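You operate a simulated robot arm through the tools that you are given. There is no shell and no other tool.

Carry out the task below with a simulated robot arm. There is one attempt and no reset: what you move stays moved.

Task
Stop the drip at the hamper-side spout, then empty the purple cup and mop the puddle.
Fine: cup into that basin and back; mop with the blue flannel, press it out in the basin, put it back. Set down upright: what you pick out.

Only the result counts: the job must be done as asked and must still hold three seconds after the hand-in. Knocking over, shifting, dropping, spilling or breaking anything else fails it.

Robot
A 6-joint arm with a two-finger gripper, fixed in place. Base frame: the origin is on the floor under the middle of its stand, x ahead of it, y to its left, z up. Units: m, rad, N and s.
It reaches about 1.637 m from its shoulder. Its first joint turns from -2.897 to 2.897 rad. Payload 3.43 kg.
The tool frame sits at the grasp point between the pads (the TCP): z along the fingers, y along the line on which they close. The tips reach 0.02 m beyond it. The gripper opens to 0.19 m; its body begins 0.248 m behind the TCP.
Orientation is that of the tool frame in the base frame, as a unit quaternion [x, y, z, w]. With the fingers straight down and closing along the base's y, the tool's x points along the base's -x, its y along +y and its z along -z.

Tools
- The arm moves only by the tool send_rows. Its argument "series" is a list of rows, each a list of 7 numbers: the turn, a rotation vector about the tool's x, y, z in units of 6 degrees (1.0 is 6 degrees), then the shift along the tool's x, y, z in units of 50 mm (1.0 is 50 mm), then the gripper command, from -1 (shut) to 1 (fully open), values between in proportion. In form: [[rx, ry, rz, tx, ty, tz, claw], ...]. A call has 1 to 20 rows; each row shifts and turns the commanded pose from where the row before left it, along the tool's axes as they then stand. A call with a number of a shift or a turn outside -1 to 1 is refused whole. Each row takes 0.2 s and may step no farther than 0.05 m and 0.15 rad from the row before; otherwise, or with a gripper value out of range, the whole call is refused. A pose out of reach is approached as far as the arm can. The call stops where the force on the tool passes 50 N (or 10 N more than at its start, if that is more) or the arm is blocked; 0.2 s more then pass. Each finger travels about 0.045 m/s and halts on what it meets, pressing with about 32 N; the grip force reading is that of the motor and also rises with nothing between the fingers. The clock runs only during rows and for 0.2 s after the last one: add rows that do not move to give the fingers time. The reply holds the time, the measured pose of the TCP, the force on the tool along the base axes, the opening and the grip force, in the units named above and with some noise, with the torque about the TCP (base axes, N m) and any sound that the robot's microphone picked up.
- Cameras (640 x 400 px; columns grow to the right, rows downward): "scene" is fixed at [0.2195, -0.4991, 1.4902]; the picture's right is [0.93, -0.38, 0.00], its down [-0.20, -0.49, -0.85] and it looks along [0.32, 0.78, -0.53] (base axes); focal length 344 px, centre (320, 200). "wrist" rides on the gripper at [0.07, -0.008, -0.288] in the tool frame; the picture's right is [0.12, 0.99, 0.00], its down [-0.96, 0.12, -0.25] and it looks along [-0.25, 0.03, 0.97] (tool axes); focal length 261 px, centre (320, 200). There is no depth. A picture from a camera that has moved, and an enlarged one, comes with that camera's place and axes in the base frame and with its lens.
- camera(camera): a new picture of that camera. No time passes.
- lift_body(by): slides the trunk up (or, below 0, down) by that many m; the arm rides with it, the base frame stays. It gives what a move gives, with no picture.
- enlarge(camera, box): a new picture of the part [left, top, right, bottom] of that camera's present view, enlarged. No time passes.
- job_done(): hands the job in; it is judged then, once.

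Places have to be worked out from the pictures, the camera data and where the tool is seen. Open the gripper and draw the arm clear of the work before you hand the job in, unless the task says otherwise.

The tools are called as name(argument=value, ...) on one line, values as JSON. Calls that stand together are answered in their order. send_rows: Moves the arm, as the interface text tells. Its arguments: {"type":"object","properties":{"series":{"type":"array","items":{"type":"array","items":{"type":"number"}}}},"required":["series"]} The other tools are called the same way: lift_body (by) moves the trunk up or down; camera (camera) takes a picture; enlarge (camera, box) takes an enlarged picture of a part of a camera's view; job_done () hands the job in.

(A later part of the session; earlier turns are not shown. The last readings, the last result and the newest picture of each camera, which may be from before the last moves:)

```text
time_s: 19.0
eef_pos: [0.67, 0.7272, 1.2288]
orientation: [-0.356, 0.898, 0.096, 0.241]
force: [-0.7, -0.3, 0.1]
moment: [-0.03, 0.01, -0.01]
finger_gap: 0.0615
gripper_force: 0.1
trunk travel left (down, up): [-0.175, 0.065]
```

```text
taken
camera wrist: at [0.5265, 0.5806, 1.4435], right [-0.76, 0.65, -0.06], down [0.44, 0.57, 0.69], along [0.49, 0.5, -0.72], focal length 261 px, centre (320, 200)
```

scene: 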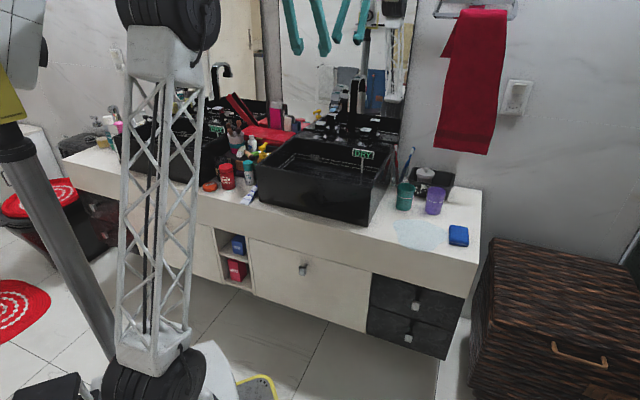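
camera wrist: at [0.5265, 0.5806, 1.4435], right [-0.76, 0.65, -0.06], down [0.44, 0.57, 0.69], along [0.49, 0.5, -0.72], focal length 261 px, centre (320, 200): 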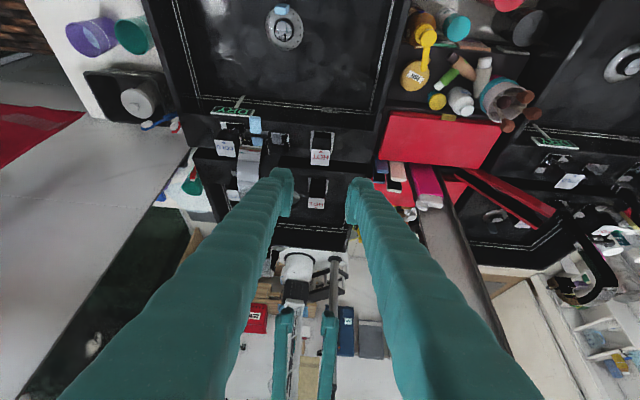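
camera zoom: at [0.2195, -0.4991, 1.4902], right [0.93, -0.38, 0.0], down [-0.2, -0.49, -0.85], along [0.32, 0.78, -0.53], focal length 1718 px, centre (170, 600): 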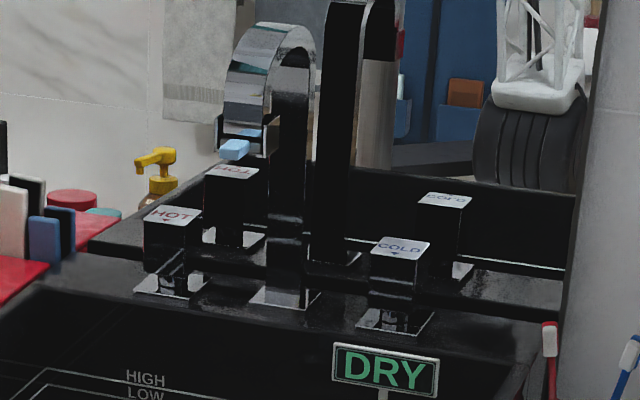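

Still no drops and HOT is aligned. I pull back from the spout and re-orient the tool for a side grasp of the purple cup (fingers closing along base x, pointing toward +y and 30° downward).

send_rows(series=[[0, 0, 0, 0.7, 0, -0.4, -0.35], [0, 0, 0, 0.7, 0, -0.4, -0.35], [0, 0, 0, 0.7, 0, -0.4, -0.35], [0, 0, 0, 0.7, 0, -0.4, -0.1], [0, 0, 0, 0.7, 0, -0.4, 0], [-0.4875, 0, -0.844, 0, 0, 0, 0.1], [-0.4875, 0, -0.844, 0, 0, 0, 0.1], [-0.4875, 0, -0.844, 0, 0, 0, 0.1], [-0.4875, 0, -0.844, 0, 0, 0, 0.1], [-0.4875, 0, -0.844, 0, 0, 0, 0.1], [-0.4875, 0, -0.844, 0, 0, 0, 0.1], [-0.4875, 0, -0.844, 0, 0, 0, 0.1], [-0.4875, 0, -0.844, 0, 0, 0, 0.1], [0, 0, 0, 0, 0, 0, 0.1]])

enlarge(camera="scene", box=[300, 80, 400, 160])

camera(camera="scene")

```text
time_s: 22.0
eef_pos: [0.5246, 0.5902, 1.2273]
orientation: [0.683, -0.683, -0.183, -0.183]
force: [-0.4, -0.5, -0.3]
moment: [0.01, 0.01, 0.0]
finger_gap: 0.1045
gripper_force: 0.1
trunk travel left (down, up): [-0.175, 0.065]
```

```text
5.00 times, centred on (350, 120) of scene
camera zoom: at [0.2195, -0.4991, 1.4902], right [0.93, -0.38, 0.0], down [-0.2, -0.49, -0.85], along [0.32, 0.78, -0.53], focal length 1718 px, centre (170, 600)
```

zoom: 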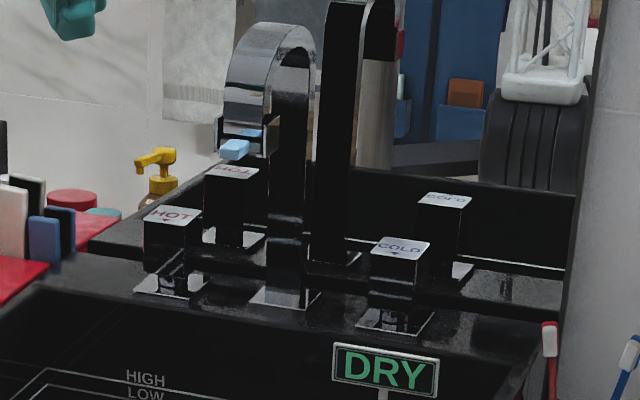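

```text
taken
```

scene: 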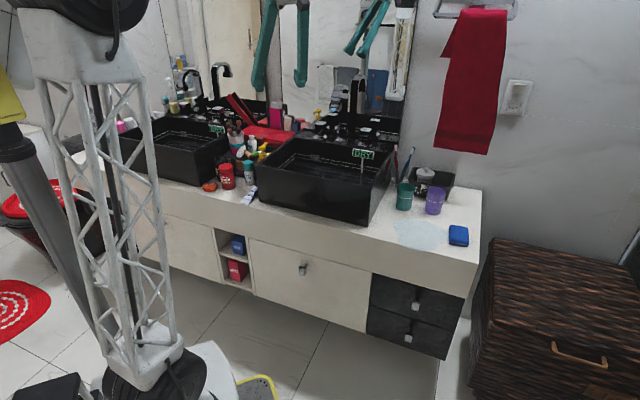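

The spout stays dry. Now I carry the open gripper across to in front of the purple cup and tilt it for the side approach.

send_rows(series=[[0, 0, 0, 0.519, -0.714, -0.3, 0.1], [0, 0, 0, 0.519, -0.714, -0.3, 0.1], [0, 0, 0, 0.519, -0.714, -0.3, 0.1], [0, 0, 0, 0.519, -0.714, -0.3, 0.1], [0, 0, 0, 0.519, -0.714, -0.3, 0.1], [0, 0, 0, 0.519, -0.714, -0.3, 0.1], [0, 0, 0, 0.519, -0.714, -0.3, 0.1], [0, 0, 0, 0.519, -0.714, -0.3, 0.1], [0, 0, 0, 0.519, -0.714, -0.3, 0.1], [0, 0, 0, 0.519, -0.714, -0.3, 0.1], [0, 0, 0, 0.519, -0.714, -0.3, 0.1], [0, 0, 0, 0.519, -0.714, -0.3, 0.1], [0, 0, 0, 0.519, -0.714, -0.3, 0.1], [0, 0, 0, 0.519, -0.714, -0.3, 0.1], [0, 0, 0, 0, 0, 0, 0.1]])

camera(camera="wrist")

camera(camera="scene")

```text
time_s: 25.2
eef_pos: [1.0076, 0.1697, 1.2106]
orientation: [-0.682, 0.683, 0.182, 0.186]
force: [-0.1, -0.5, -0.3]
moment: [0.02, 0.03, 0.02]
finger_gap: 0.1047
gripper_force: 0.1
out of reach, approached as far as the arm can: row 14
trunk travel left (down, up): [-0.175, 0.065]
```

```text
taken
camera wrist: at [1.0141, -0.0359, 1.4246], right [-0.99, -0.1, -0.06], down [-0.12, 0.71, 0.7], along [-0.03, 0.7, -0.71], focal length 261 px, centre (320, 200)
```

wrist: 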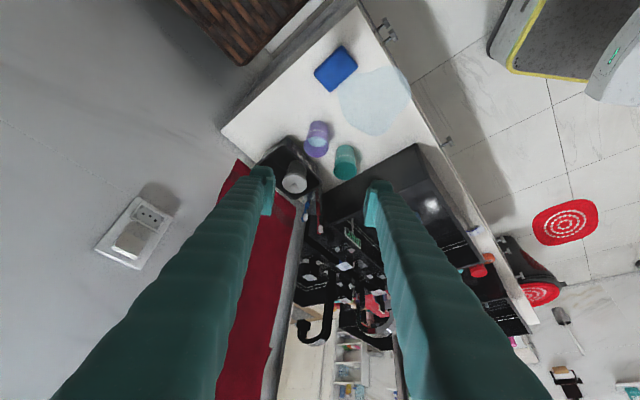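

```text
taken
```

scene: 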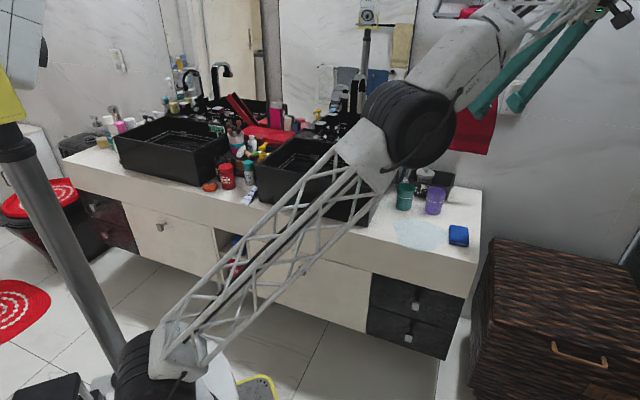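

The arm is near its height limit here, but from lower it will be fine. I zoom to the cups to fix their positions from this viewpoint.

enlarge(camera="wrist", box=[240, 30, 440, 210])

enlarge(camera="wrist", box=[270, 110, 370, 200])

```text
2.22 times, centred on (340, 120) of wrist
camera zoom: at [1.0141, -0.0359, 1.4246], right [-0.99, -0.1, -0.06], down [-0.12, 0.71, 0.7], along [-0.03, 0.7, -0.71], focal length 579 px, centre (276, 378)
```

zoom: 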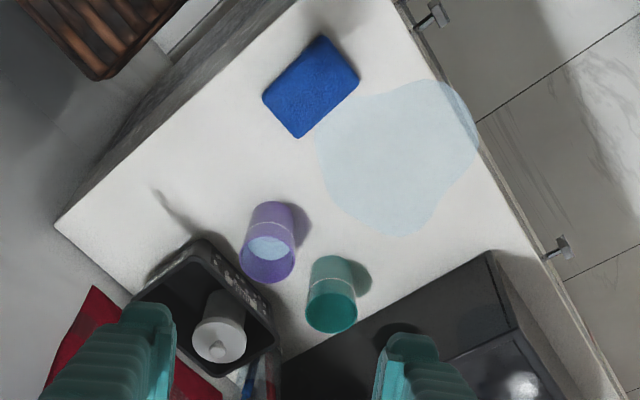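

```text
4.44 times, centred on (320, 155) of wrist
camera zoom: at [1.0141, -0.0359, 1.4246], right [-0.99, -0.1, -0.06], down [-0.12, 0.71, 0.7], along [-0.03, 0.7, -0.71], focal length 1158 px, centre (320, 400)
```

zoom: 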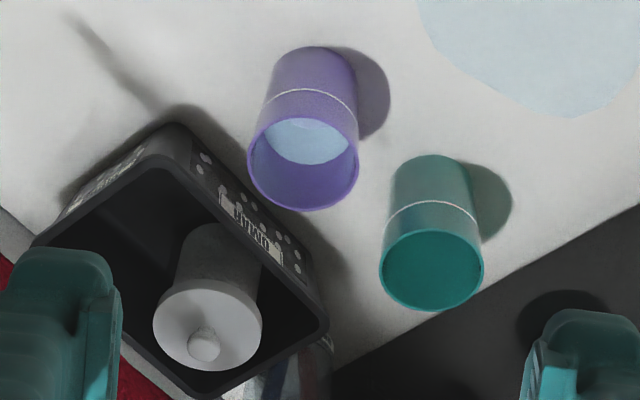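

Purple cup rim centre ≈ (1.024, 0.344), diameter ≈ 6.5 cm; green cup is 11 cm to the left and the black box about 3 cm behind, so I choose a closing axis 13° off base x. I lower, yaw and tilt into the pre-approach orientation.

send_rows(series=[[0, 0, 0, 0.5, 0, 0.866, -0.1], [0, 0, 0, 0.5, 0, 0.86, -0.158], [0, 0, 0, 0.5, 0, 0.86, -0.158], [0.361, 0, 0.625, 0, 0, 0, -0.158], [0.361, 0, 0.625, 0, 0, 0, -0.158], [0.361, 0, 0.625, 0, 0, 0, -0.158], [0, -1, 0, 0, 0, 0, -0.158], [0, -1, 0, 0, 0, 0, -0.158], [0, -1, 0, 0, 0, 0, -0.158], [0, -1, 0, 0, 0, 0, -0.158], [0, -1, 0, 0, 0, 0, -0.158], [0, 0, 0, 0, 0, 0, -0.158]])

camera(camera="wrist")

camera(camera="scene")

```text
time_s: 27.8
eef_pos: [1.0068, 0.1696, 1.0619]
orientation: [-0.539, 0.677, 0.312, 0.392]
force: [0.8, -0.2, -0.3]
moment: [0.01, -0.03, 0.03]
finger_gap: 0.0802
gripper_force: 0.1
trunk travel left (down, up): [-0.175, 0.065]
```

```text
taken
camera wrist: at [0.9518, -0.1098, 1.1448], right [-0.98, 0.16, -0.1], down [-0.05, 0.28, 0.96], along [0.19, 0.94, -0.27], focal length 261 px, centre (320, 200)
```

wrist: 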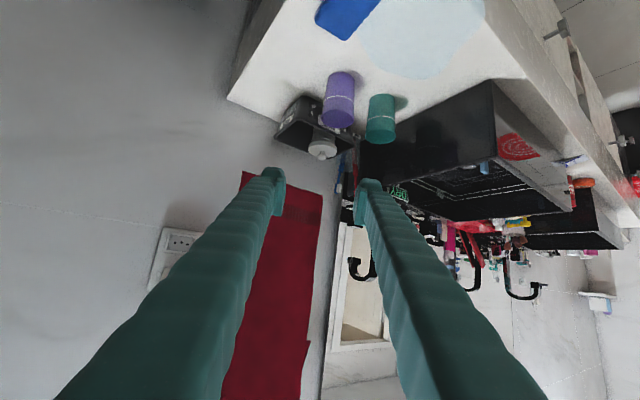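

```text
taken
```

scene: 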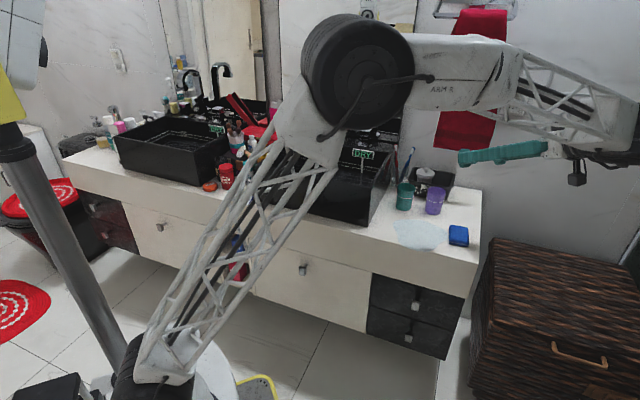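

Orientation is as intended (closing axis at 167°, fingers 30° below horizontal). I move to the pre-approach point 15 cm short of the cup.

send_rows(series=[[0, 0, 0, 0.669, 0.1135, 0.5645, -0.158], [0, 0, 0, 0.669, 0.1135, 0.5645, -0.158], [0, 0, 0, 0.669, 0.1135, 0.5645, -0.158], [0, 0, 0, 0.669, 0.1135, 0.5645, -0.158], [0, 0, 0, 0, 0, 0, -0.158]])

camera(camera="wrist")

camera(camera="scene")

```text
time_s: 29.0
eef_pos: [0.9927, 0.2048, 0.8885]
orientation: [-0.539, 0.677, 0.312, 0.392]
force: [-0.4, -0.4, 0.0]
moment: [0.02, -0.03, -0.02]
finger_gap: 0.0801
gripper_force: 0.2
trunk travel left (down, up): [-0.175, 0.065]
```

```text
taken
camera wrist: at [0.9375, -0.0748, 0.9721], right [-0.98, 0.16, -0.1], down [-0.05, 0.29, 0.96], along [0.19, 0.94, -0.27], focal length 261 px, centre (320, 200)
```

wrist: 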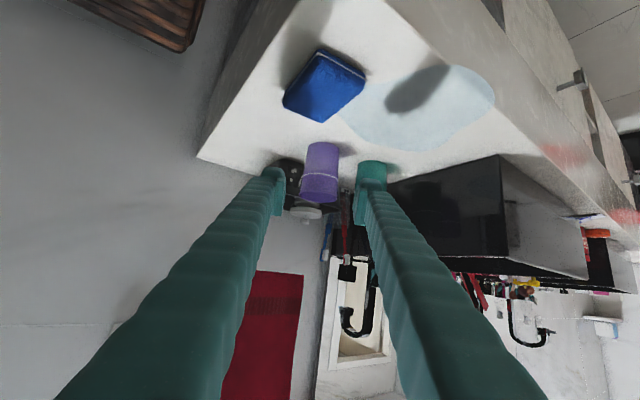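

```text
taken
```

scene: 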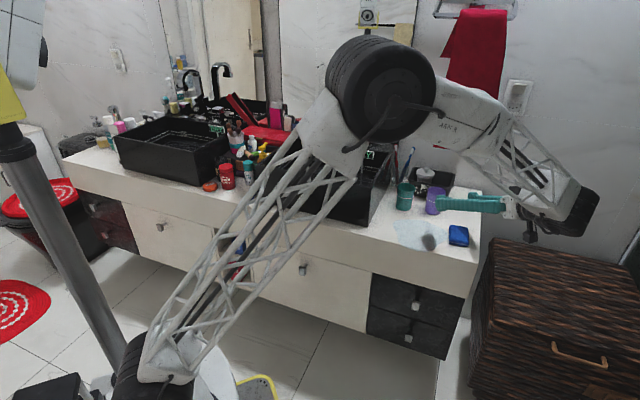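

The cup sits between the finger tips in view. I check alignment with an enlarged picture.

enlarge(camera="wrist", box=[240, 110, 400, 230])

enlarge(camera="scene", box=[380, 140, 540, 260])

```text
3.33 times, centred on (320, 170) of wrist
camera zoom: at [0.9375, -0.0748, 0.9721], right [-0.98, 0.16, -0.1], down [-0.05, 0.29, 0.96], along [0.19, 0.94, -0.27], focal length 869 px, centre (320, 300)
```

zoom: 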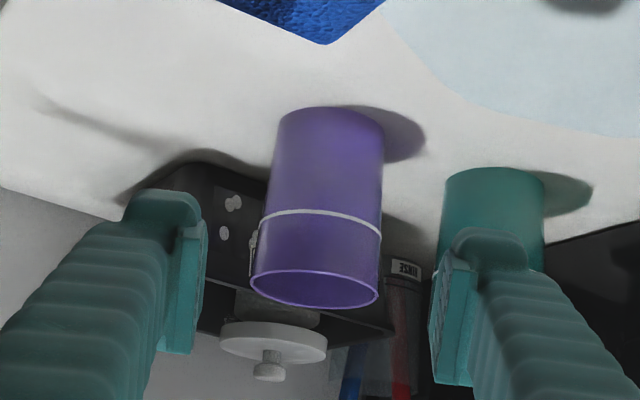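

```text
3.33 times, centred on (460, 200) of scene
camera zoom: at [0.2195, -0.4991, 1.4902], right [0.93, -0.38, 0.0], down [-0.2, -0.49, -0.85], along [0.32, 0.78, -0.53], focal length 1145 px, centre (-147, 200)
```

zoom: 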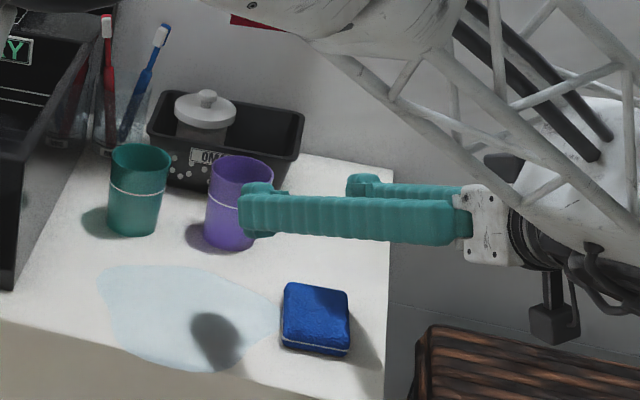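

Alignment is good. I advance 10 cm along the tool axis, then check clearances to the green cup and the black box.

send_rows(series=[[0, 0, 0, 0, 0.01, 0.5, -0.158], [0, 0, 0, 0, 0.01, 0.5, -0.158], [0, 0, 0, 0, 0, 0.5, -0.158], [0, 0, 0, 0, 0, 0.5, -0.158], [0, 0, 0, 0, 0, 0, -0.158]])

enlarge(camera="wrist", box=[220, 90, 420, 240])

enlarge(camera="scene", box=[380, 150, 500, 240])

```text
time_s: 30.2
eef_pos: [1.0091, 0.2878, 0.8407]
orientation: [-0.539, 0.678, 0.311, 0.392]
force: [0.0, -0.2, 0.7]
moment: [0.0, -0.01, 0.03]
finger_gap: 0.0799
gripper_force: 0.1
trunk travel left (down, up): [-0.175, 0.065]
```

```text
2.67 times, centred on (320, 165) of wrist
camera zoom: at [0.9536, 0.0091, 0.9243], right [-0.98, 0.16, -0.1], down [-0.05, 0.29, 0.96], along [0.19, 0.94, -0.27], focal length 695 px, centre (320, 293)
```

zoom: 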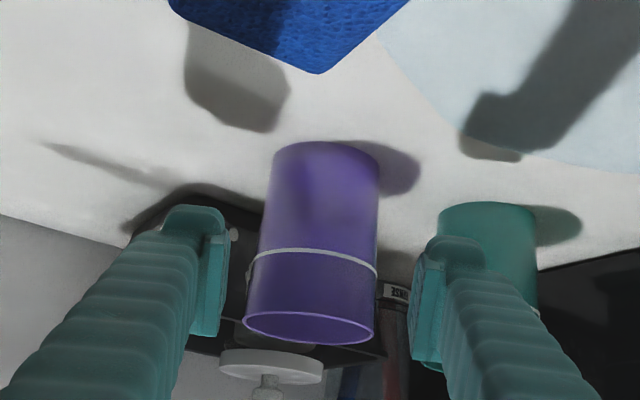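

```text
4.44 times, centred on (440, 195) of scene
camera zoom: at [0.2195, -0.4991, 1.4902], right [0.93, -0.38, 0.0], down [-0.2, -0.49, -0.85], along [0.32, 0.78, -0.53], focal length 1527 px, centre (-213, 222)
```

zoom: 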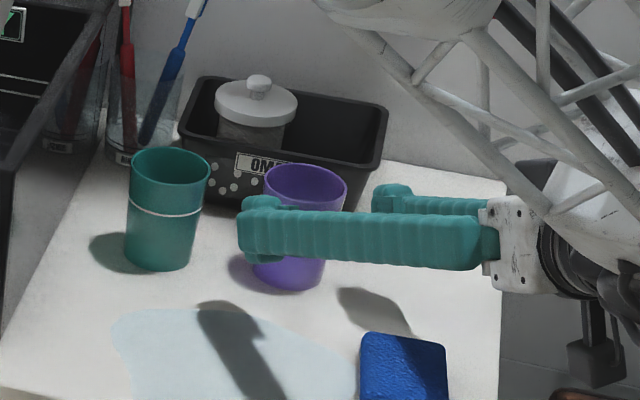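

Centred within about 1 mm and clear on both sides. I advance the last 5 cm.

send_rows(series=[[0, 0, 0, 0, -0.01, 0.34, -0.158], [0, 0, 0, 0, -0.01, 0.34, -0.158], [0, 0, 0, 0, 0, 0.34, -0.158], [0, 0, 0, 0, 0, 0, -0.158]])

enlarge(camera="wrist", box=[220, 90, 420, 240])

enlarge(camera="scene", box=[380, 150, 500, 240])

```text
time_s: 31.2
eef_pos: [1.0219, 0.3306, 0.8142]
orientation: [-0.539, 0.677, 0.312, 0.391]
force: [-0.7, -0.6, 0.4]
moment: [-0.02, 0.03, 0.02]
finger_gap: 0.0797
gripper_force: 0.0
trunk travel left (down, up): [-0.175, 0.065]
```

```text
2.67 times, centred on (320, 165) of wrist
camera zoom: at [0.9653, 0.0505, 0.8977], right [-0.98, 0.16, -0.1], down [-0.05, 0.29, 0.96], along [0.19, 0.94, -0.27], focal length 695 px, centre (320, 293)
```

zoom: 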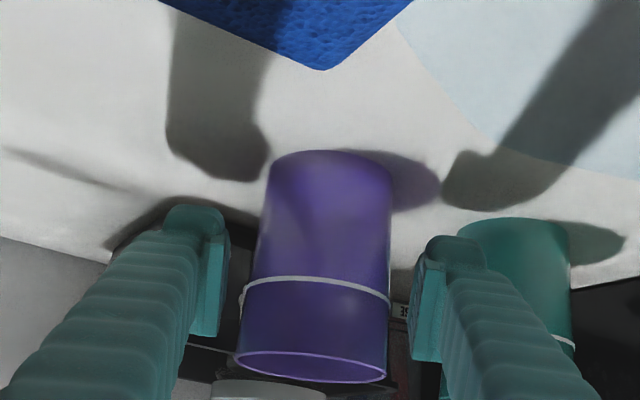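

```text
4.44 times, centred on (440, 195) of scene
camera zoom: at [0.2195, -0.4991, 1.4902], right [0.93, -0.38, 0.0], down [-0.2, -0.49, -0.85], along [0.32, 0.78, -0.53], focal length 1527 px, centre (-213, 222)
```

zoom: 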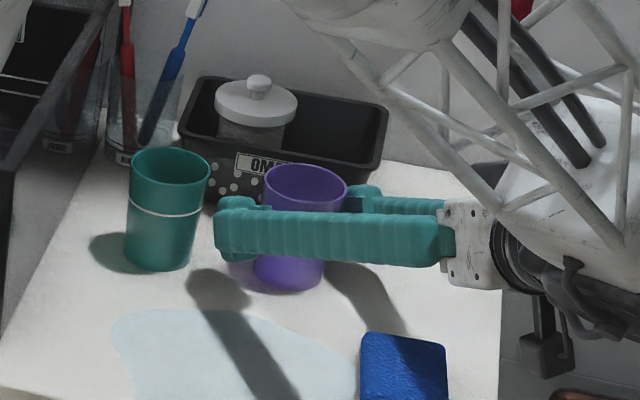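

Pads flank the cup. I close gently in steps and watch the gap and grip force.

send_rows(series=[[0, 0, 0, 0, 0, 0, -0.25], [0, 0, 0, 0, 0, 0, -0.3], [0, 0, 0, 0, 0, 0, -0.35], [0, 0, 0, 0, 0, 0, -0.38], [0, 0, 0, 0, 0, 0, -0.38]])

enlarge(camera="wrist", box=[220, 90, 420, 240])

```text
time_s: 32.4
eef_pos: [1.0205, 0.3281, 0.8155]
orientation: [-0.54, 0.677, 0.311, 0.39]
force: [-0.2, -0.4, 1.0]
moment: [0.02, -0.04, -0.01]
finger_gap: 0.0598
gripper_force: 0.6
trunk travel left (down, up): [-0.175, 0.065]
```

```text
2.67 times, centred on (320, 165) of wrist
camera zoom: at [0.9653, 0.0504, 0.8979], right [-0.98, 0.16, -0.1], down [-0.05, 0.29, 0.96], along [0.19, 0.94, -0.27], focal length 695 px, centre (320, 293)
```

zoom: 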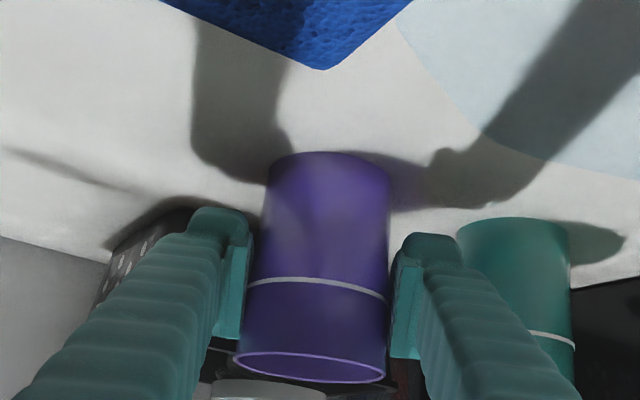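

Just at contact (gap 0.060). I tighten a little more to get a firm hold.

send_rows(series=[[0, 0, 0, 0, 0, 0, -0.4], [0, 0, 0, 0, 0, 0, -0.42], [0, 0, 0, 0, 0, 0, -0.45], [0, 0, 0, 0, 0, 0, -0.45]])

enlarge(camera="wrist", box=[220, 90, 420, 240])

```text
time_s: 33.4
eef_pos: [1.0206, 0.3286, 0.8161]
orientation: [-0.539, 0.677, 0.312, 0.392]
force: [0.2, -1.0, 2.0]
moment: [0.02, -0.04, -0.02]
finger_gap: 0.059
gripper_force: 32.0
trunk travel left (down, up): [-0.175, 0.065]
```

```text
2.67 times, centred on (320, 165) of wrist
camera zoom: at [0.9653, 0.0504, 0.8979], right [-0.98, 0.16, -0.1], down [-0.05, 0.29, 0.96], along [0.19, 0.94, -0.27], focal length 695 px, centre (320, 293)
```

zoom: 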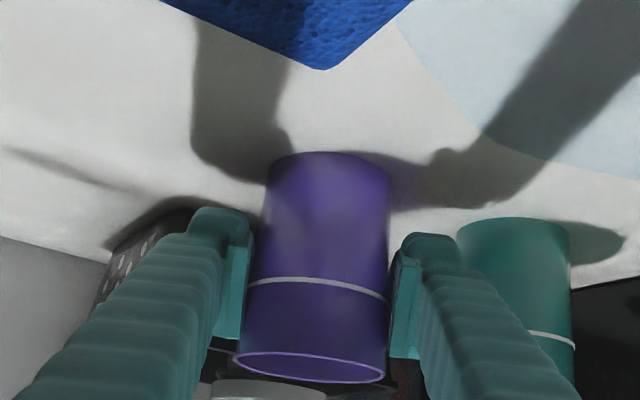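

Firm grip (32 N at 0.059 m gap). I lift the cup straight up, starting slowly.

send_rows(series=[[0, 0, 0, -0.1, 0, -0.06, -0.5], [0, 0, 0, -0.2, 0, -0.115, -0.5], [0, 0, 0, -0.3, 0, -0.172, -0.5], [0, 0, 0, -0.3, 0, -0.172, -0.5], [0, 0, 0, -0.2, 0, -0.115, -0.5], [0, 0, 0, 0, 0, 0, -0.5]])

camera(camera="wrist")

enlarge(camera="scene", box=[360, 120, 520, 240])

```text
time_s: 34.8
eef_pos: [1.0215, 0.3316, 0.8788]
orientation: [-0.539, 0.677, 0.312, 0.391]
force: [0.4, -0.2, -1.5]
moment: [-0.02, 0.01, 0.0]
finger_gap: 0.0592
gripper_force: 32.1
trunk travel left (down, up): [-0.175, 0.065]
```

```text
taken
camera wrist: at [0.9651, 0.051, 0.9617], right [-0.98, 0.16, -0.1], down [-0.05, 0.29, 0.96], along [0.19, 0.94, -0.27], focal length 261 px, centre (320, 200)
```

wrist: 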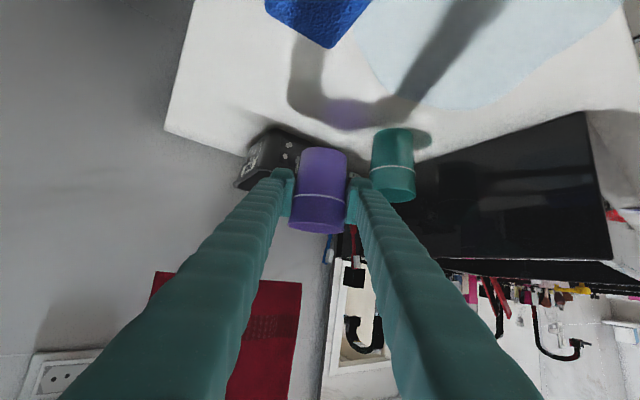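

```text
3.33 times, centred on (440, 180) of scene
camera zoom: at [0.2195, -0.4991, 1.4902], right [0.93, -0.38, 0.0], down [-0.2, -0.49, -0.85], along [0.32, 0.78, -0.53], focal length 1145 px, centre (-80, 267)
```

zoom: 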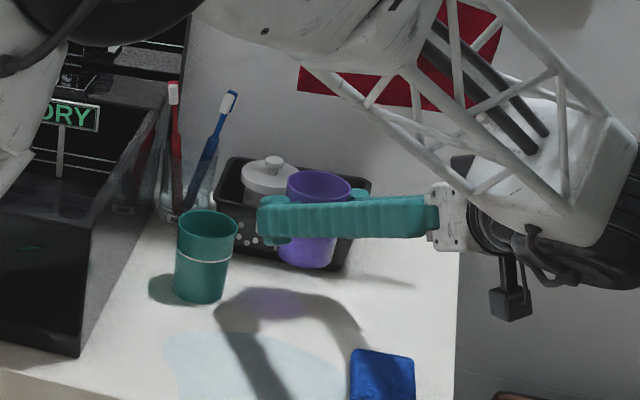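

The cup is held upright and clear. I raise it to above basin-rim height.

send_rows(series=[[0, 0, 0, -0.25, 0, -0.144, -0.5], [0, 0, 0, -0.45, 0, -0.259, -0.5], [0, 0, 0, -0.55, 0, -0.316, -0.5], [0, 0, 0, -0.55, 0, -0.316, -0.5], [0, 0, 0, -0.55, 0, -0.316, -0.5], [0, 0, 0, -0.5, 0, -0.288, -0.5], [0, 0, 0, -0.35, 0, -0.2, -0.5], [0, 0, 0, 0, 0, 0, -0.5]])

camera(camera="scene")

camera(camera="wrist")

```text
time_s: 36.6
eef_pos: [1.0227, 0.3309, 1.0626]
orientation: [-0.54, 0.677, 0.312, 0.391]
force: [0.0, -1.0, -1.2]
moment: [-0.02, 0.02, -0.02]
finger_gap: 0.0589
gripper_force: 31.5
trunk travel left (down, up): [-0.175, 0.065]
```

```text
taken
```

scene: 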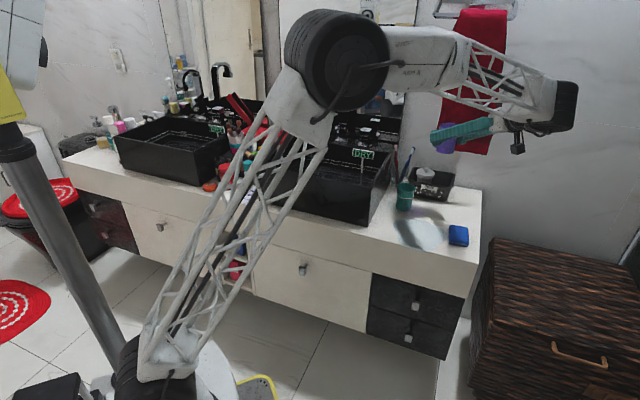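

```text
taken
camera wrist: at [0.9664, 0.0519, 1.1444], right [-0.98, 0.16, -0.1], down [-0.05, 0.29, 0.96], along [0.19, 0.94, -0.27], focal length 261 px, centre (320, 200)
```

wrist: 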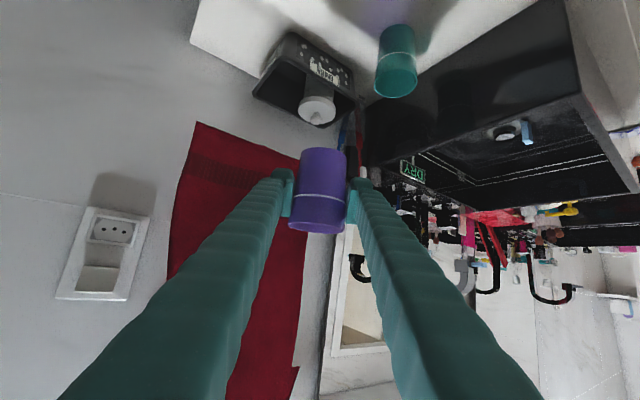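

Clear of everything. I translate the upright cup to above the middle of the right basin.

send_rows(series=[[0, 0, 0, -0.05, 0.27, 0.085, -0.5], [0, 0, 0, -0.0981, 0.5437, 0.1706, -0.5], [0, 0, 0, -0.0981, 0.5437, 0.1706, -0.5], [0, 0, 0, -0.0981, 0.5437, 0.1706, -0.5], [0, 0, 0, -0.0981, 0.5437, 0.1706, -0.5], [0, 0, 0, -0.0981, 0.5437, 0.1706, -0.5], [0, 0, 0, -0.0981, 0.5437, 0.1706, -0.5], [0, 0, 0, -0.0981, 0.5437, 0.1706, -0.5], [0, 0, 0, 0, 0, 0, -0.5]])

camera(camera="scene")

camera(camera="wrist")

```text
time_s: 38.6
eef_pos: [0.837, 0.4489, 1.0629]
orientation: [-0.539, 0.677, 0.312, 0.392]
force: [0.3, 0.0, -1.6]
moment: [-0.03, 0.01, 0.01]
finger_gap: 0.0585
gripper_force: 32.0
trunk travel left (down, up): [-0.175, 0.065]
```

```text
taken
```

scene: 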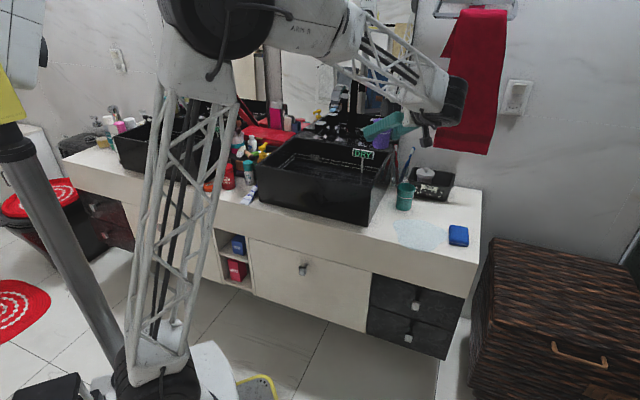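

```text
taken
camera wrist: at [0.782, 0.169, 1.1459], right [-0.98, 0.16, -0.1], down [-0.05, 0.29, 0.96], along [0.19, 0.94, -0.27], focal length 261 px, centre (320, 200)
```

wrist: 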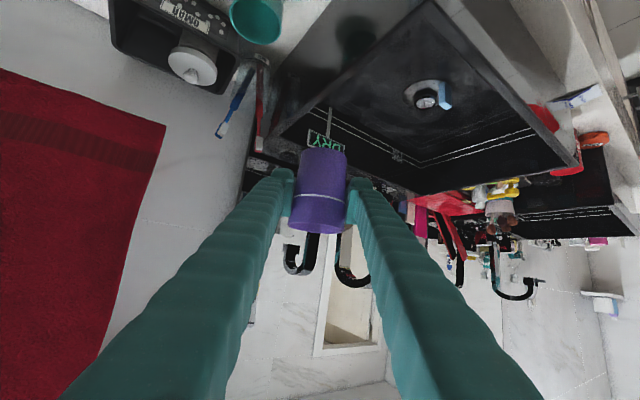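

On course. I finish the translation to over the basin and lower the cup a little below its travelling height.

send_rows(series=[[0, 0, 0, -0.06, 0.32, 0.1, -0.5], [0, 0, 0, -0.11, 0.6, 0.194, -0.5], [0, 0, 0, -0.11, 0.6, 0.194, -0.5], [0, 0, 0, -0.11, 0.6, 0.194, -0.5], [0, 0, 0, -0.11, 0.6, 0.194, -0.5], [0, 0, 0, -0.11, 0.6, 0.194, -0.5], [0, 0, 0, -0.03, 0.166, 0.05, -0.5], [0, 0, 0, 0.2, 0, 0.115, -0.5], [0, 0, 0, 0.35, 0, 0.2, -0.5], [0, 0, 0, 0.35, 0, 0.2, -0.5], [0, 0, 0, 0.14, 0, 0.085, -0.5], [0, 0, 0, 0, 0, 0, -0.5]])

camera(camera="scene")

camera(camera="wrist")

```text
time_s: 41.2
eef_pos: [0.6836, 0.5499, 1.0019]
orientation: [-0.54, 0.678, 0.311, 0.391]
force: [0.1, 0.6, -2.5]
moment: [-0.03, 0.01, 0.05]
finger_gap: 0.0585
gripper_force: 32.1
trunk travel left (down, up): [-0.175, 0.065]
```

```text
taken
```

scene: 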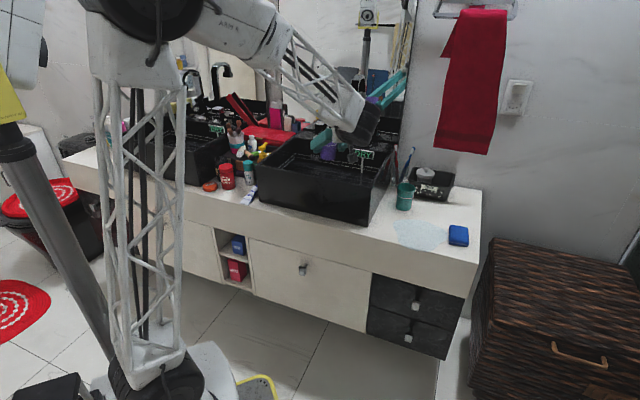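

```text
taken
camera wrist: at [0.6276, 0.2711, 1.0849], right [-0.98, 0.16, -0.1], down [-0.05, 0.29, 0.96], along [0.19, 0.94, -0.27], focal length 261 px, centre (320, 200)
```

wrist: 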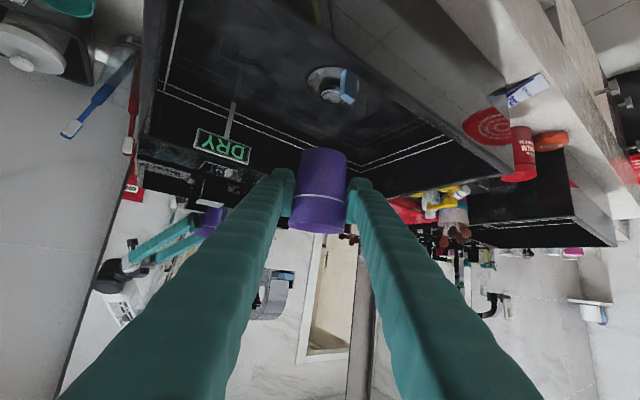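

I check the cup's position relative to spout and rim before pouring.

enlarge(camera="scene", box=[250, 80, 410, 200])

enlarge(camera="wrist", box=[180, 40, 460, 240])

```text
3.33 times, centred on (330, 140) of scene
camera zoom: at [0.2195, -0.4991, 1.4902], right [0.93, -0.38, 0.0], down [-0.2, -0.49, -0.85], along [0.32, 0.78, -0.53], focal length 1145 px, centre (287, 400)
```

zoom: 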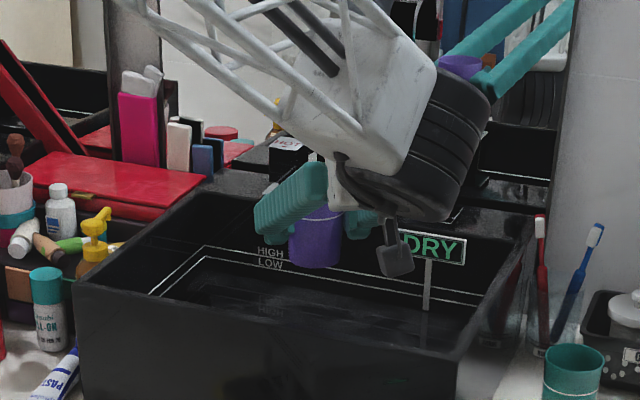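

```text
2.00 times, centred on (320, 140) of wrist
camera zoom: at [0.6276, 0.2711, 1.0849], right [-0.98, 0.16, -0.1], down [-0.05, 0.29, 0.96], along [0.19, 0.94, -0.27], focal length 521 px, centre (320, 320)
```

zoom: 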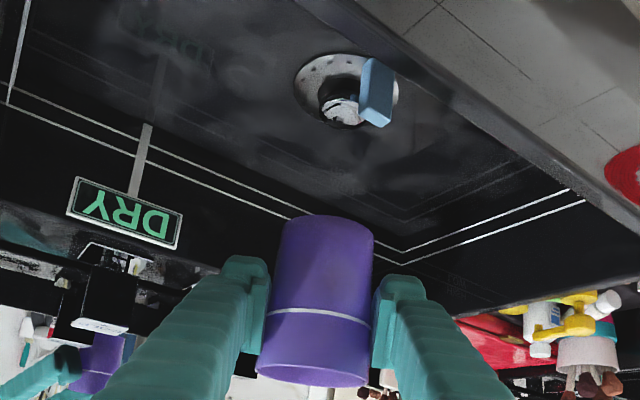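

The cup is well inside the basin, below the spout outlet. I start rolling the gripper about its own axis to tip the cup toward the basin's middle-right.

send_rows(series=[[0, 0, 1, 0, 0, 0, -0.5], [0, 0, 1, 0, 0, 0, -0.5], [0, 0, 1, 0, 0, 0, -0.5], [0, 0, 1, 0, 0, 0, -0.5], [0, 0, 1, 0, 0, 0, -0.5], [0, 0, 1, 0, 0, 0, -0.5], [0, 0, 1, 0, 0, 0, -0.5]])

enlarge(camera="scene", box=[250, 80, 410, 200])

camera(camera="wrist")

```text
time_s: 42.8
eef_pos: [0.6828, 0.5499, 1.0014]
orientation: [-0.261, 0.826, 0.431, 0.252]
force: [0.7, -0.3, -0.9]
moment: [-0.02, -0.02, 0.01]
finger_gap: 0.0585
gripper_force: 31.9
trunk travel left (down, up): [-0.175, 0.065]
```

```text
3.33 times, centred on (330, 140) of scene
camera zoom: at [0.2195, -0.4991, 1.4902], right [0.93, -0.38, 0.0], down [-0.2, -0.49, -0.85], along [0.32, 0.78, -0.53], focal length 1145 px, centre (287, 400)
```

zoom: 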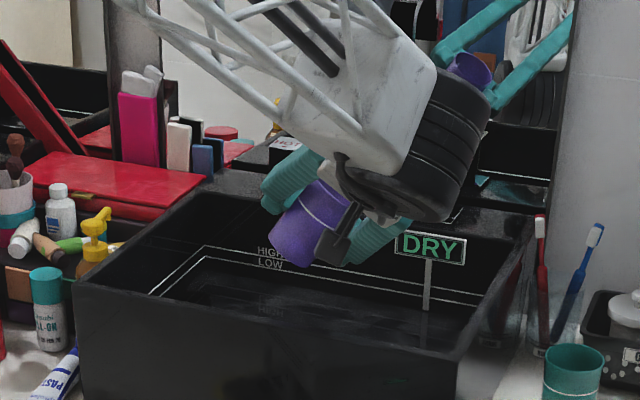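

```text
taken
camera wrist: at [0.5808, 0.2879, 1.0956], right [-0.73, 0.46, 0.5], down [0.59, 0.05, 0.81], along [0.35, 0.88, -0.31], focal length 261 px, centre (320, 200)
```

wrist: 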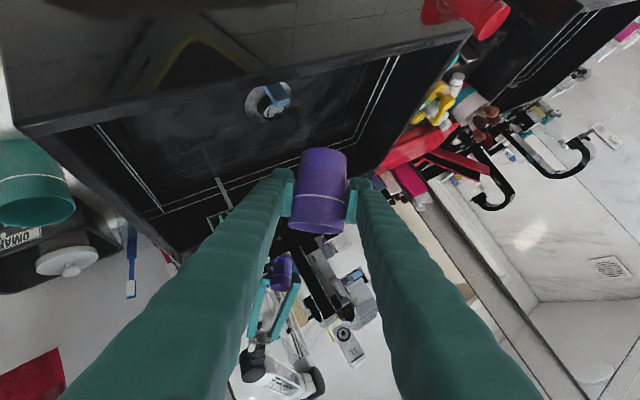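

Tipping as planned with no contact. I continue rolling toward 110°.

send_rows(series=[[0, 0, 1, 0, 0, 0, -0.5], [0, 0, 1, 0, 0, 0, -0.5], [0, 0, 1, 0, 0, 0, -0.5], [0, 0, 1, 0, 0, 0, -0.5], [0, 0, 1, 0, 0, 0, -0.5], [0, 0, 1, 0, 0, 0, -0.5], [0, 0, 1, 0, 0, 0, -0.5], [0, 0, 1, 0, 0, 0, -0.5], [0, 0, 1, 0, 0, 0, -0.5], [0, 0, 1, 0, 0, 0, -0.5]])

enlarge(camera="scene", box=[250, 80, 410, 200])

camera(camera="wrist")

```text
time_s: 45.0
eef_pos: [0.6831, 0.5509, 1.0019]
orientation: [0.187, 0.845, 0.5, 0.004]
force: [0.6, 0.7, -1.1]
moment: [0.0, 0.01, -0.01]
finger_gap: 0.0582
gripper_force: 32.3
trunk travel left (down, up): [-0.175, 0.065]
```

```text
3.33 times, centred on (330, 140) of scene
camera zoom: at [0.2195, -0.4991, 1.4902], right [0.93, -0.38, 0.0], down [-0.2, -0.49, -0.85], along [0.32, 0.78, -0.53], focal length 1145 px, centre (287, 400)
```

zoom: 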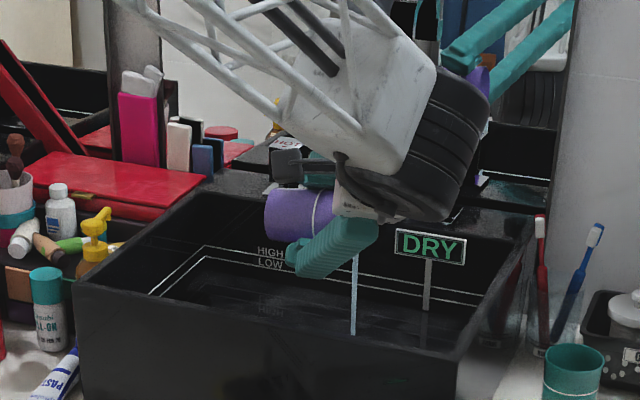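

```text
taken
camera wrist: at [0.5592, 0.3268, 1.1515], right [0.2, 0.47, 0.86], down [0.88, -0.47, 0.05], along [0.43, 0.75, -0.5], focal length 261 px, centre (320, 200)
```

wrist: 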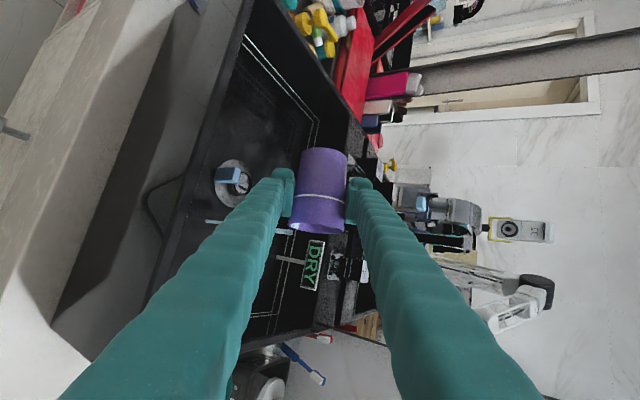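

Water is streaming into the basin. I continue tipping and hold to drain it completely.

send_rows(series=[[0, 0, 0, 0, 0, 0, -0.5], [0, 0, 0, 0, 0, 0, -0.5], [0, 0, 1, 0, 0, 0, -0.5], [0, 0, 1, 0, 0, 0, -0.5], [0, 0, 1, 0, 0, 0, -0.5], [0, 0, 0, 0, 0, 0, -0.5], [0, 0, 0, 0, 0, 0, -0.5], [0, 0, 0, 0, 0, 0, -0.5]])

enlarge(camera="scene", box=[250, 80, 410, 200])

enlarge(camera="wrist", box=[200, 100, 400, 300])

```text
time_s: 46.8
eef_pos: [0.6828, 0.5503, 1.0021]
orientation: [0.317, 0.806, 0.494, -0.074]
force: [-0.7, -0.3, -0.2]
moment: [-0.01, 0.01, 0.01]
finger_gap: 0.0576
gripper_force: 31.2
trunk travel left (down, up): [-0.175, 0.065]
```

```text
3.33 times, centred on (330, 140) of scene
camera zoom: at [0.2195, -0.4991, 1.4902], right [0.93, -0.38, 0.0], down [-0.2, -0.49, -0.85], along [0.32, 0.78, -0.53], focal length 1145 px, centre (287, 400)
```

zoom: 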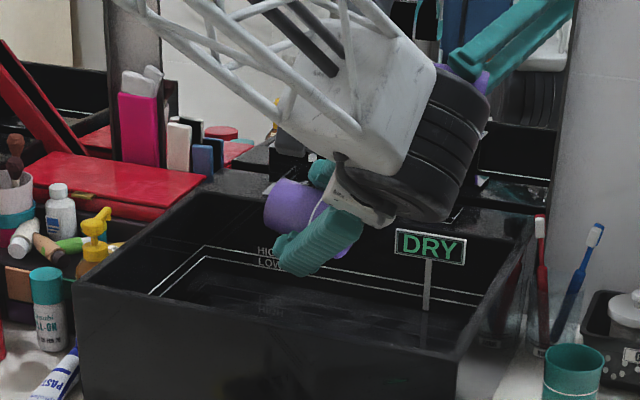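

```text
2.00 times, centred on (300, 200) of wrist
camera zoom: at [0.5666, 0.3358, 1.1697], right [0.49, 0.36, 0.8], down [0.78, -0.59, -0.21], along [0.4, 0.72, -0.57], focal length 521 px, centre (360, 200)
```

zoom: 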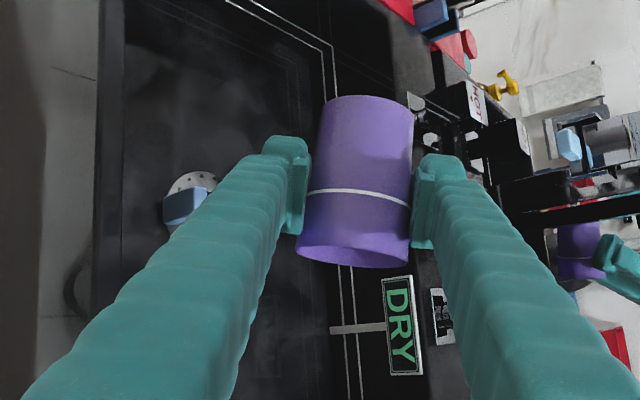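

The stream has ended. I tip further to about 115° to shed the last water, and hold briefly.

send_rows(series=[[0, 0, 1, 0, 0, 0, -0.5], [0, 0, 1, 0, 0, 0, -0.5], [0, 0, 1, 0, 0, 0, -0.5], [0, 0, 1, 0, 0, 0, -0.5], [0, 0, 1, 0, 0, 0, -0.5], [0, 0, 0, 0, 0, 0, -0.5], [0, 0, 0, 0, 0, 0, -0.5], [0, 0, 0, 0, 0, 0, -0.5], [0, 0, 0, 0, 0, 0, -0.5]])

enlarge(camera="scene", box=[250, 80, 410, 200])

camera(camera="wrist")

```text
time_s: 48.8
eef_pos: [0.6831, 0.5499, 1.0024]
orientation: [0.515, 0.696, 0.458, -0.2]
force: [0.5, 0.2, -0.6]
moment: [-0.03, 0.03, -0.03]
finger_gap: 0.0578
gripper_force: 32.0
trunk travel left (down, up): [-0.175, 0.065]
```

```text
3.33 times, centred on (330, 140) of scene
camera zoom: at [0.2195, -0.4991, 1.4902], right [0.93, -0.38, 0.0], down [-0.2, -0.49, -0.85], along [0.32, 0.78, -0.53], focal length 1145 px, centre (287, 400)
```

zoom: 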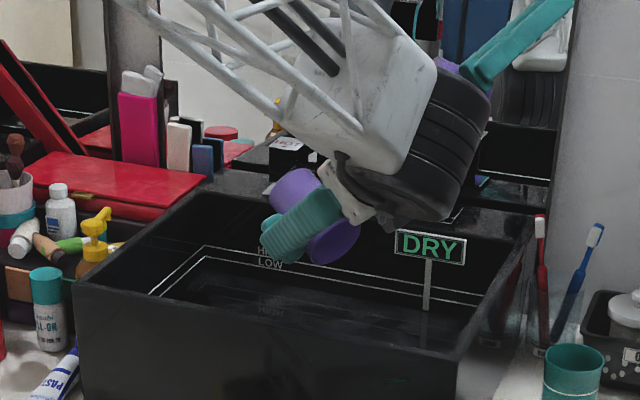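

```text
taken
camera wrist: at [0.5927, 0.345, 1.1953], right [0.85, 0.11, 0.52], down [0.43, -0.72, -0.55], along [0.31, 0.69, -0.66], focal length 261 px, centre (320, 200)
```

wrist: 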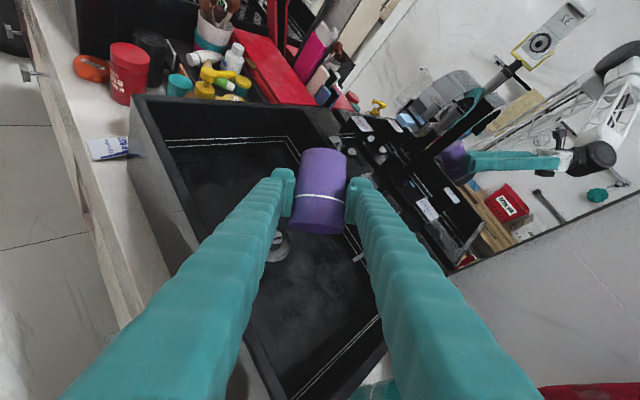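

The cup should be empty. I roll it back upright.

send_rows(series=[[0, 0, -1, 0, 0, 0, -0.5], [0, 0, -1, 0, 0, 0, -0.5], [0, 0, -1, 0, 0, 0, -0.5], [0, 0, -1, 0, 0, 0, -0.5], [0, 0, -1, 0, 0, 0, -0.5], [0, 0, -1, 0, 0, 0, -0.5], [0, 0, -1, 0, 0, 0, -0.5], [0, 0, -1, 0, 0, 0, -0.5], [0, 0, -1, 0, 0, 0, -0.5], [0, 0, -1, 0, 0, 0, -0.5], [0, 0, -1, 0, 0, 0, -0.5], [0, 0, -1, 0, 0, 0, -0.5], [0, 0, -1, 0, 0, 0, -0.5], [0, 0, -1, 0, 0, 0, -0.5], [0, 0, -1, 0, 0, 0, -0.5], [0, 0, -1, 0, 0, 0, -0.5], [0, 0, -1, 0, 0, 0, -0.5], [0, 0, -1, 0, 0, 0, -0.5], [0, 0, -1, 0, 0, 0, -0.5], [0, 0, -1, 0, 0, 0, -0.5]])

send_rows(series=[[0, 0, -1, 0, 0, 0, -0.5], [0, 0, -1, 0, 0, 0, -0.5], [0, 0, -1, 0, 0, 0, -0.5], [0, 0, -1, 0, 0, 0, -0.5], [0, 0, -1, 0, 0, 0, -0.5], [0, 0, 0, 0, 0, 0, -0.5]])

enlarge(camera="scene", box=[250, 80, 410, 200])

camera(camera="wrist")

```text
time_s: 53.0
eef_pos: [0.6832, 0.5499, 1.0011]
orientation: [-0.347, 0.794, 0.402, 0.297]
force: [0.6, 0.3, 0.0]
moment: [-0.01, 0.02, -0.04]
finger_gap: 0.0579
gripper_force: 32.2
trunk travel left (down, up): [-0.175, 0.065]
```

```text
time_s: 54.4
eef_pos: [0.6838, 0.5512, 1.0018]
orientation: [-0.539, 0.678, 0.31, 0.392]
force: [0.6, 0.2, -0.4]
moment: [-0.01, 0.0, 0.0]
finger_gap: 0.0581
gripper_force: 32.5
trunk travel left (down, up): [-0.175, 0.065]
```

```text
3.33 times, centred on (330, 140) of scene
camera zoom: at [0.2195, -0.4991, 1.4902], right [0.93, -0.38, 0.0], down [-0.2, -0.49, -0.85], along [0.32, 0.78, -0.53], focal length 1145 px, centre (287, 400)
```

zoom: 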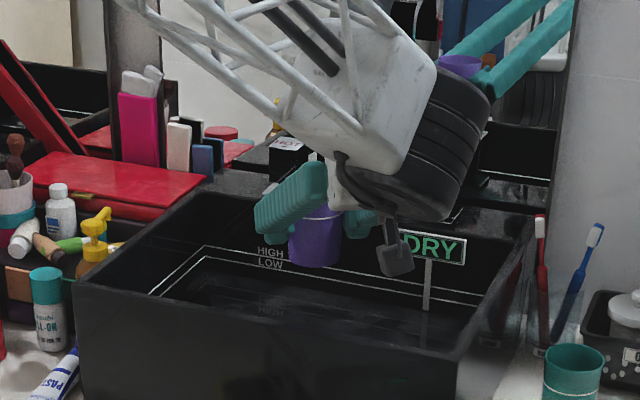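

```text
taken
camera wrist: at [0.6278, 0.2713, 1.0853], right [-0.98, 0.16, -0.1], down [-0.05, 0.29, 0.96], along [0.19, 0.94, -0.27], focal length 261 px, centre (320, 200)
```

wrist: 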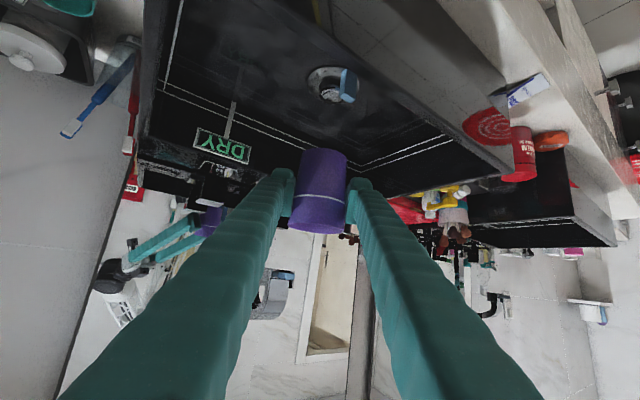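

The cup is upright again and the pose is the same as before. I retrace exactly: raise, then translate back toward the cup's original spot.

send_rows(series=[[0, 0, 0, -0.34, 0, -0.2, -0.5], [0, 0, 0, -0.35, 0, -0.2, -0.5], [0, 0, 0, -0.35, 0, -0.2, -0.5], [0, 0, 0, 0.05, -0.27, -0.0857, -0.5], [0, 0, 0, 0.0983, -0.5401, -0.1714, -0.5], [0, 0, 0, 0.0983, -0.5401, -0.1714, -0.5], [0, 0, 0, 0.0983, -0.5401, -0.1714, -0.5], [0, 0, 0, 0.0983, -0.5401, -0.1714, -0.5], [0, 0, 0, 0.0983, -0.5401, -0.1714, -0.5], [0, 0, 0, 0.0983, -0.5401, -0.1714, -0.5], [0, 0, 0, 0.0983, -0.5401, -0.1714, -0.5], [0, 0, 0, 0.0983, -0.5401, -0.1714, -0.5], [0, 0, 0, 0.0983, -0.5401, -0.1714, -0.5], [0, 0, 0, 0.0983, -0.5401, -0.1714, -0.5], [0, 0, 0, 0.0983, -0.5401, -0.1714, -0.5], [0, 0, 0, 0.0983, -0.5401, -0.1714, -0.5], [0, 0, 0, 0.0983, -0.5401, -0.1714, -0.5], [0, 0, 0, 0.0488, -0.2707, -0.0853, -0.5], [0, 0, 0, 0, 0, 0, -0.5]])

camera(camera="scene")

camera(camera="wrist")

```text
time_s: 58.4
eef_pos: [1.0196, 0.3316, 1.0633]
orientation: [-0.54, 0.677, 0.312, 0.391]
force: [-0.2, -0.2, -1.6]
moment: [0.01, 0.01, 0.02]
finger_gap: 0.0574
gripper_force: 31.8
trunk travel left (down, up): [-0.175, 0.065]
```

```text
taken
```

scene: 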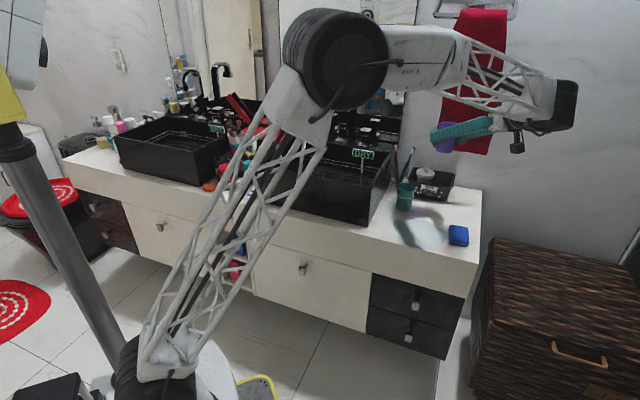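

```text
taken
camera wrist: at [0.9643, 0.0517, 1.1468], right [-0.98, 0.16, -0.1], down [-0.05, 0.29, 0.96], along [0.19, 0.94, -0.27], focal length 261 px, centre (320, 200)
```

wrist: 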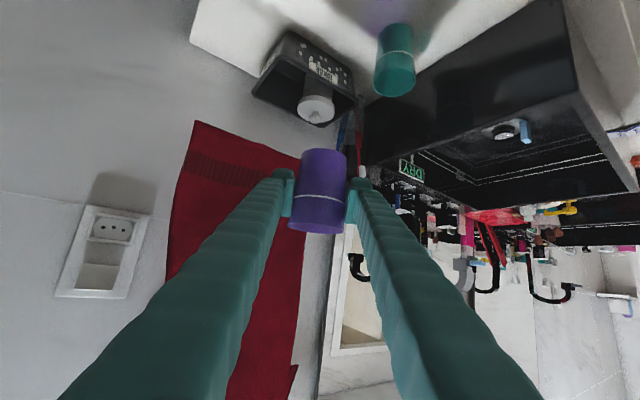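

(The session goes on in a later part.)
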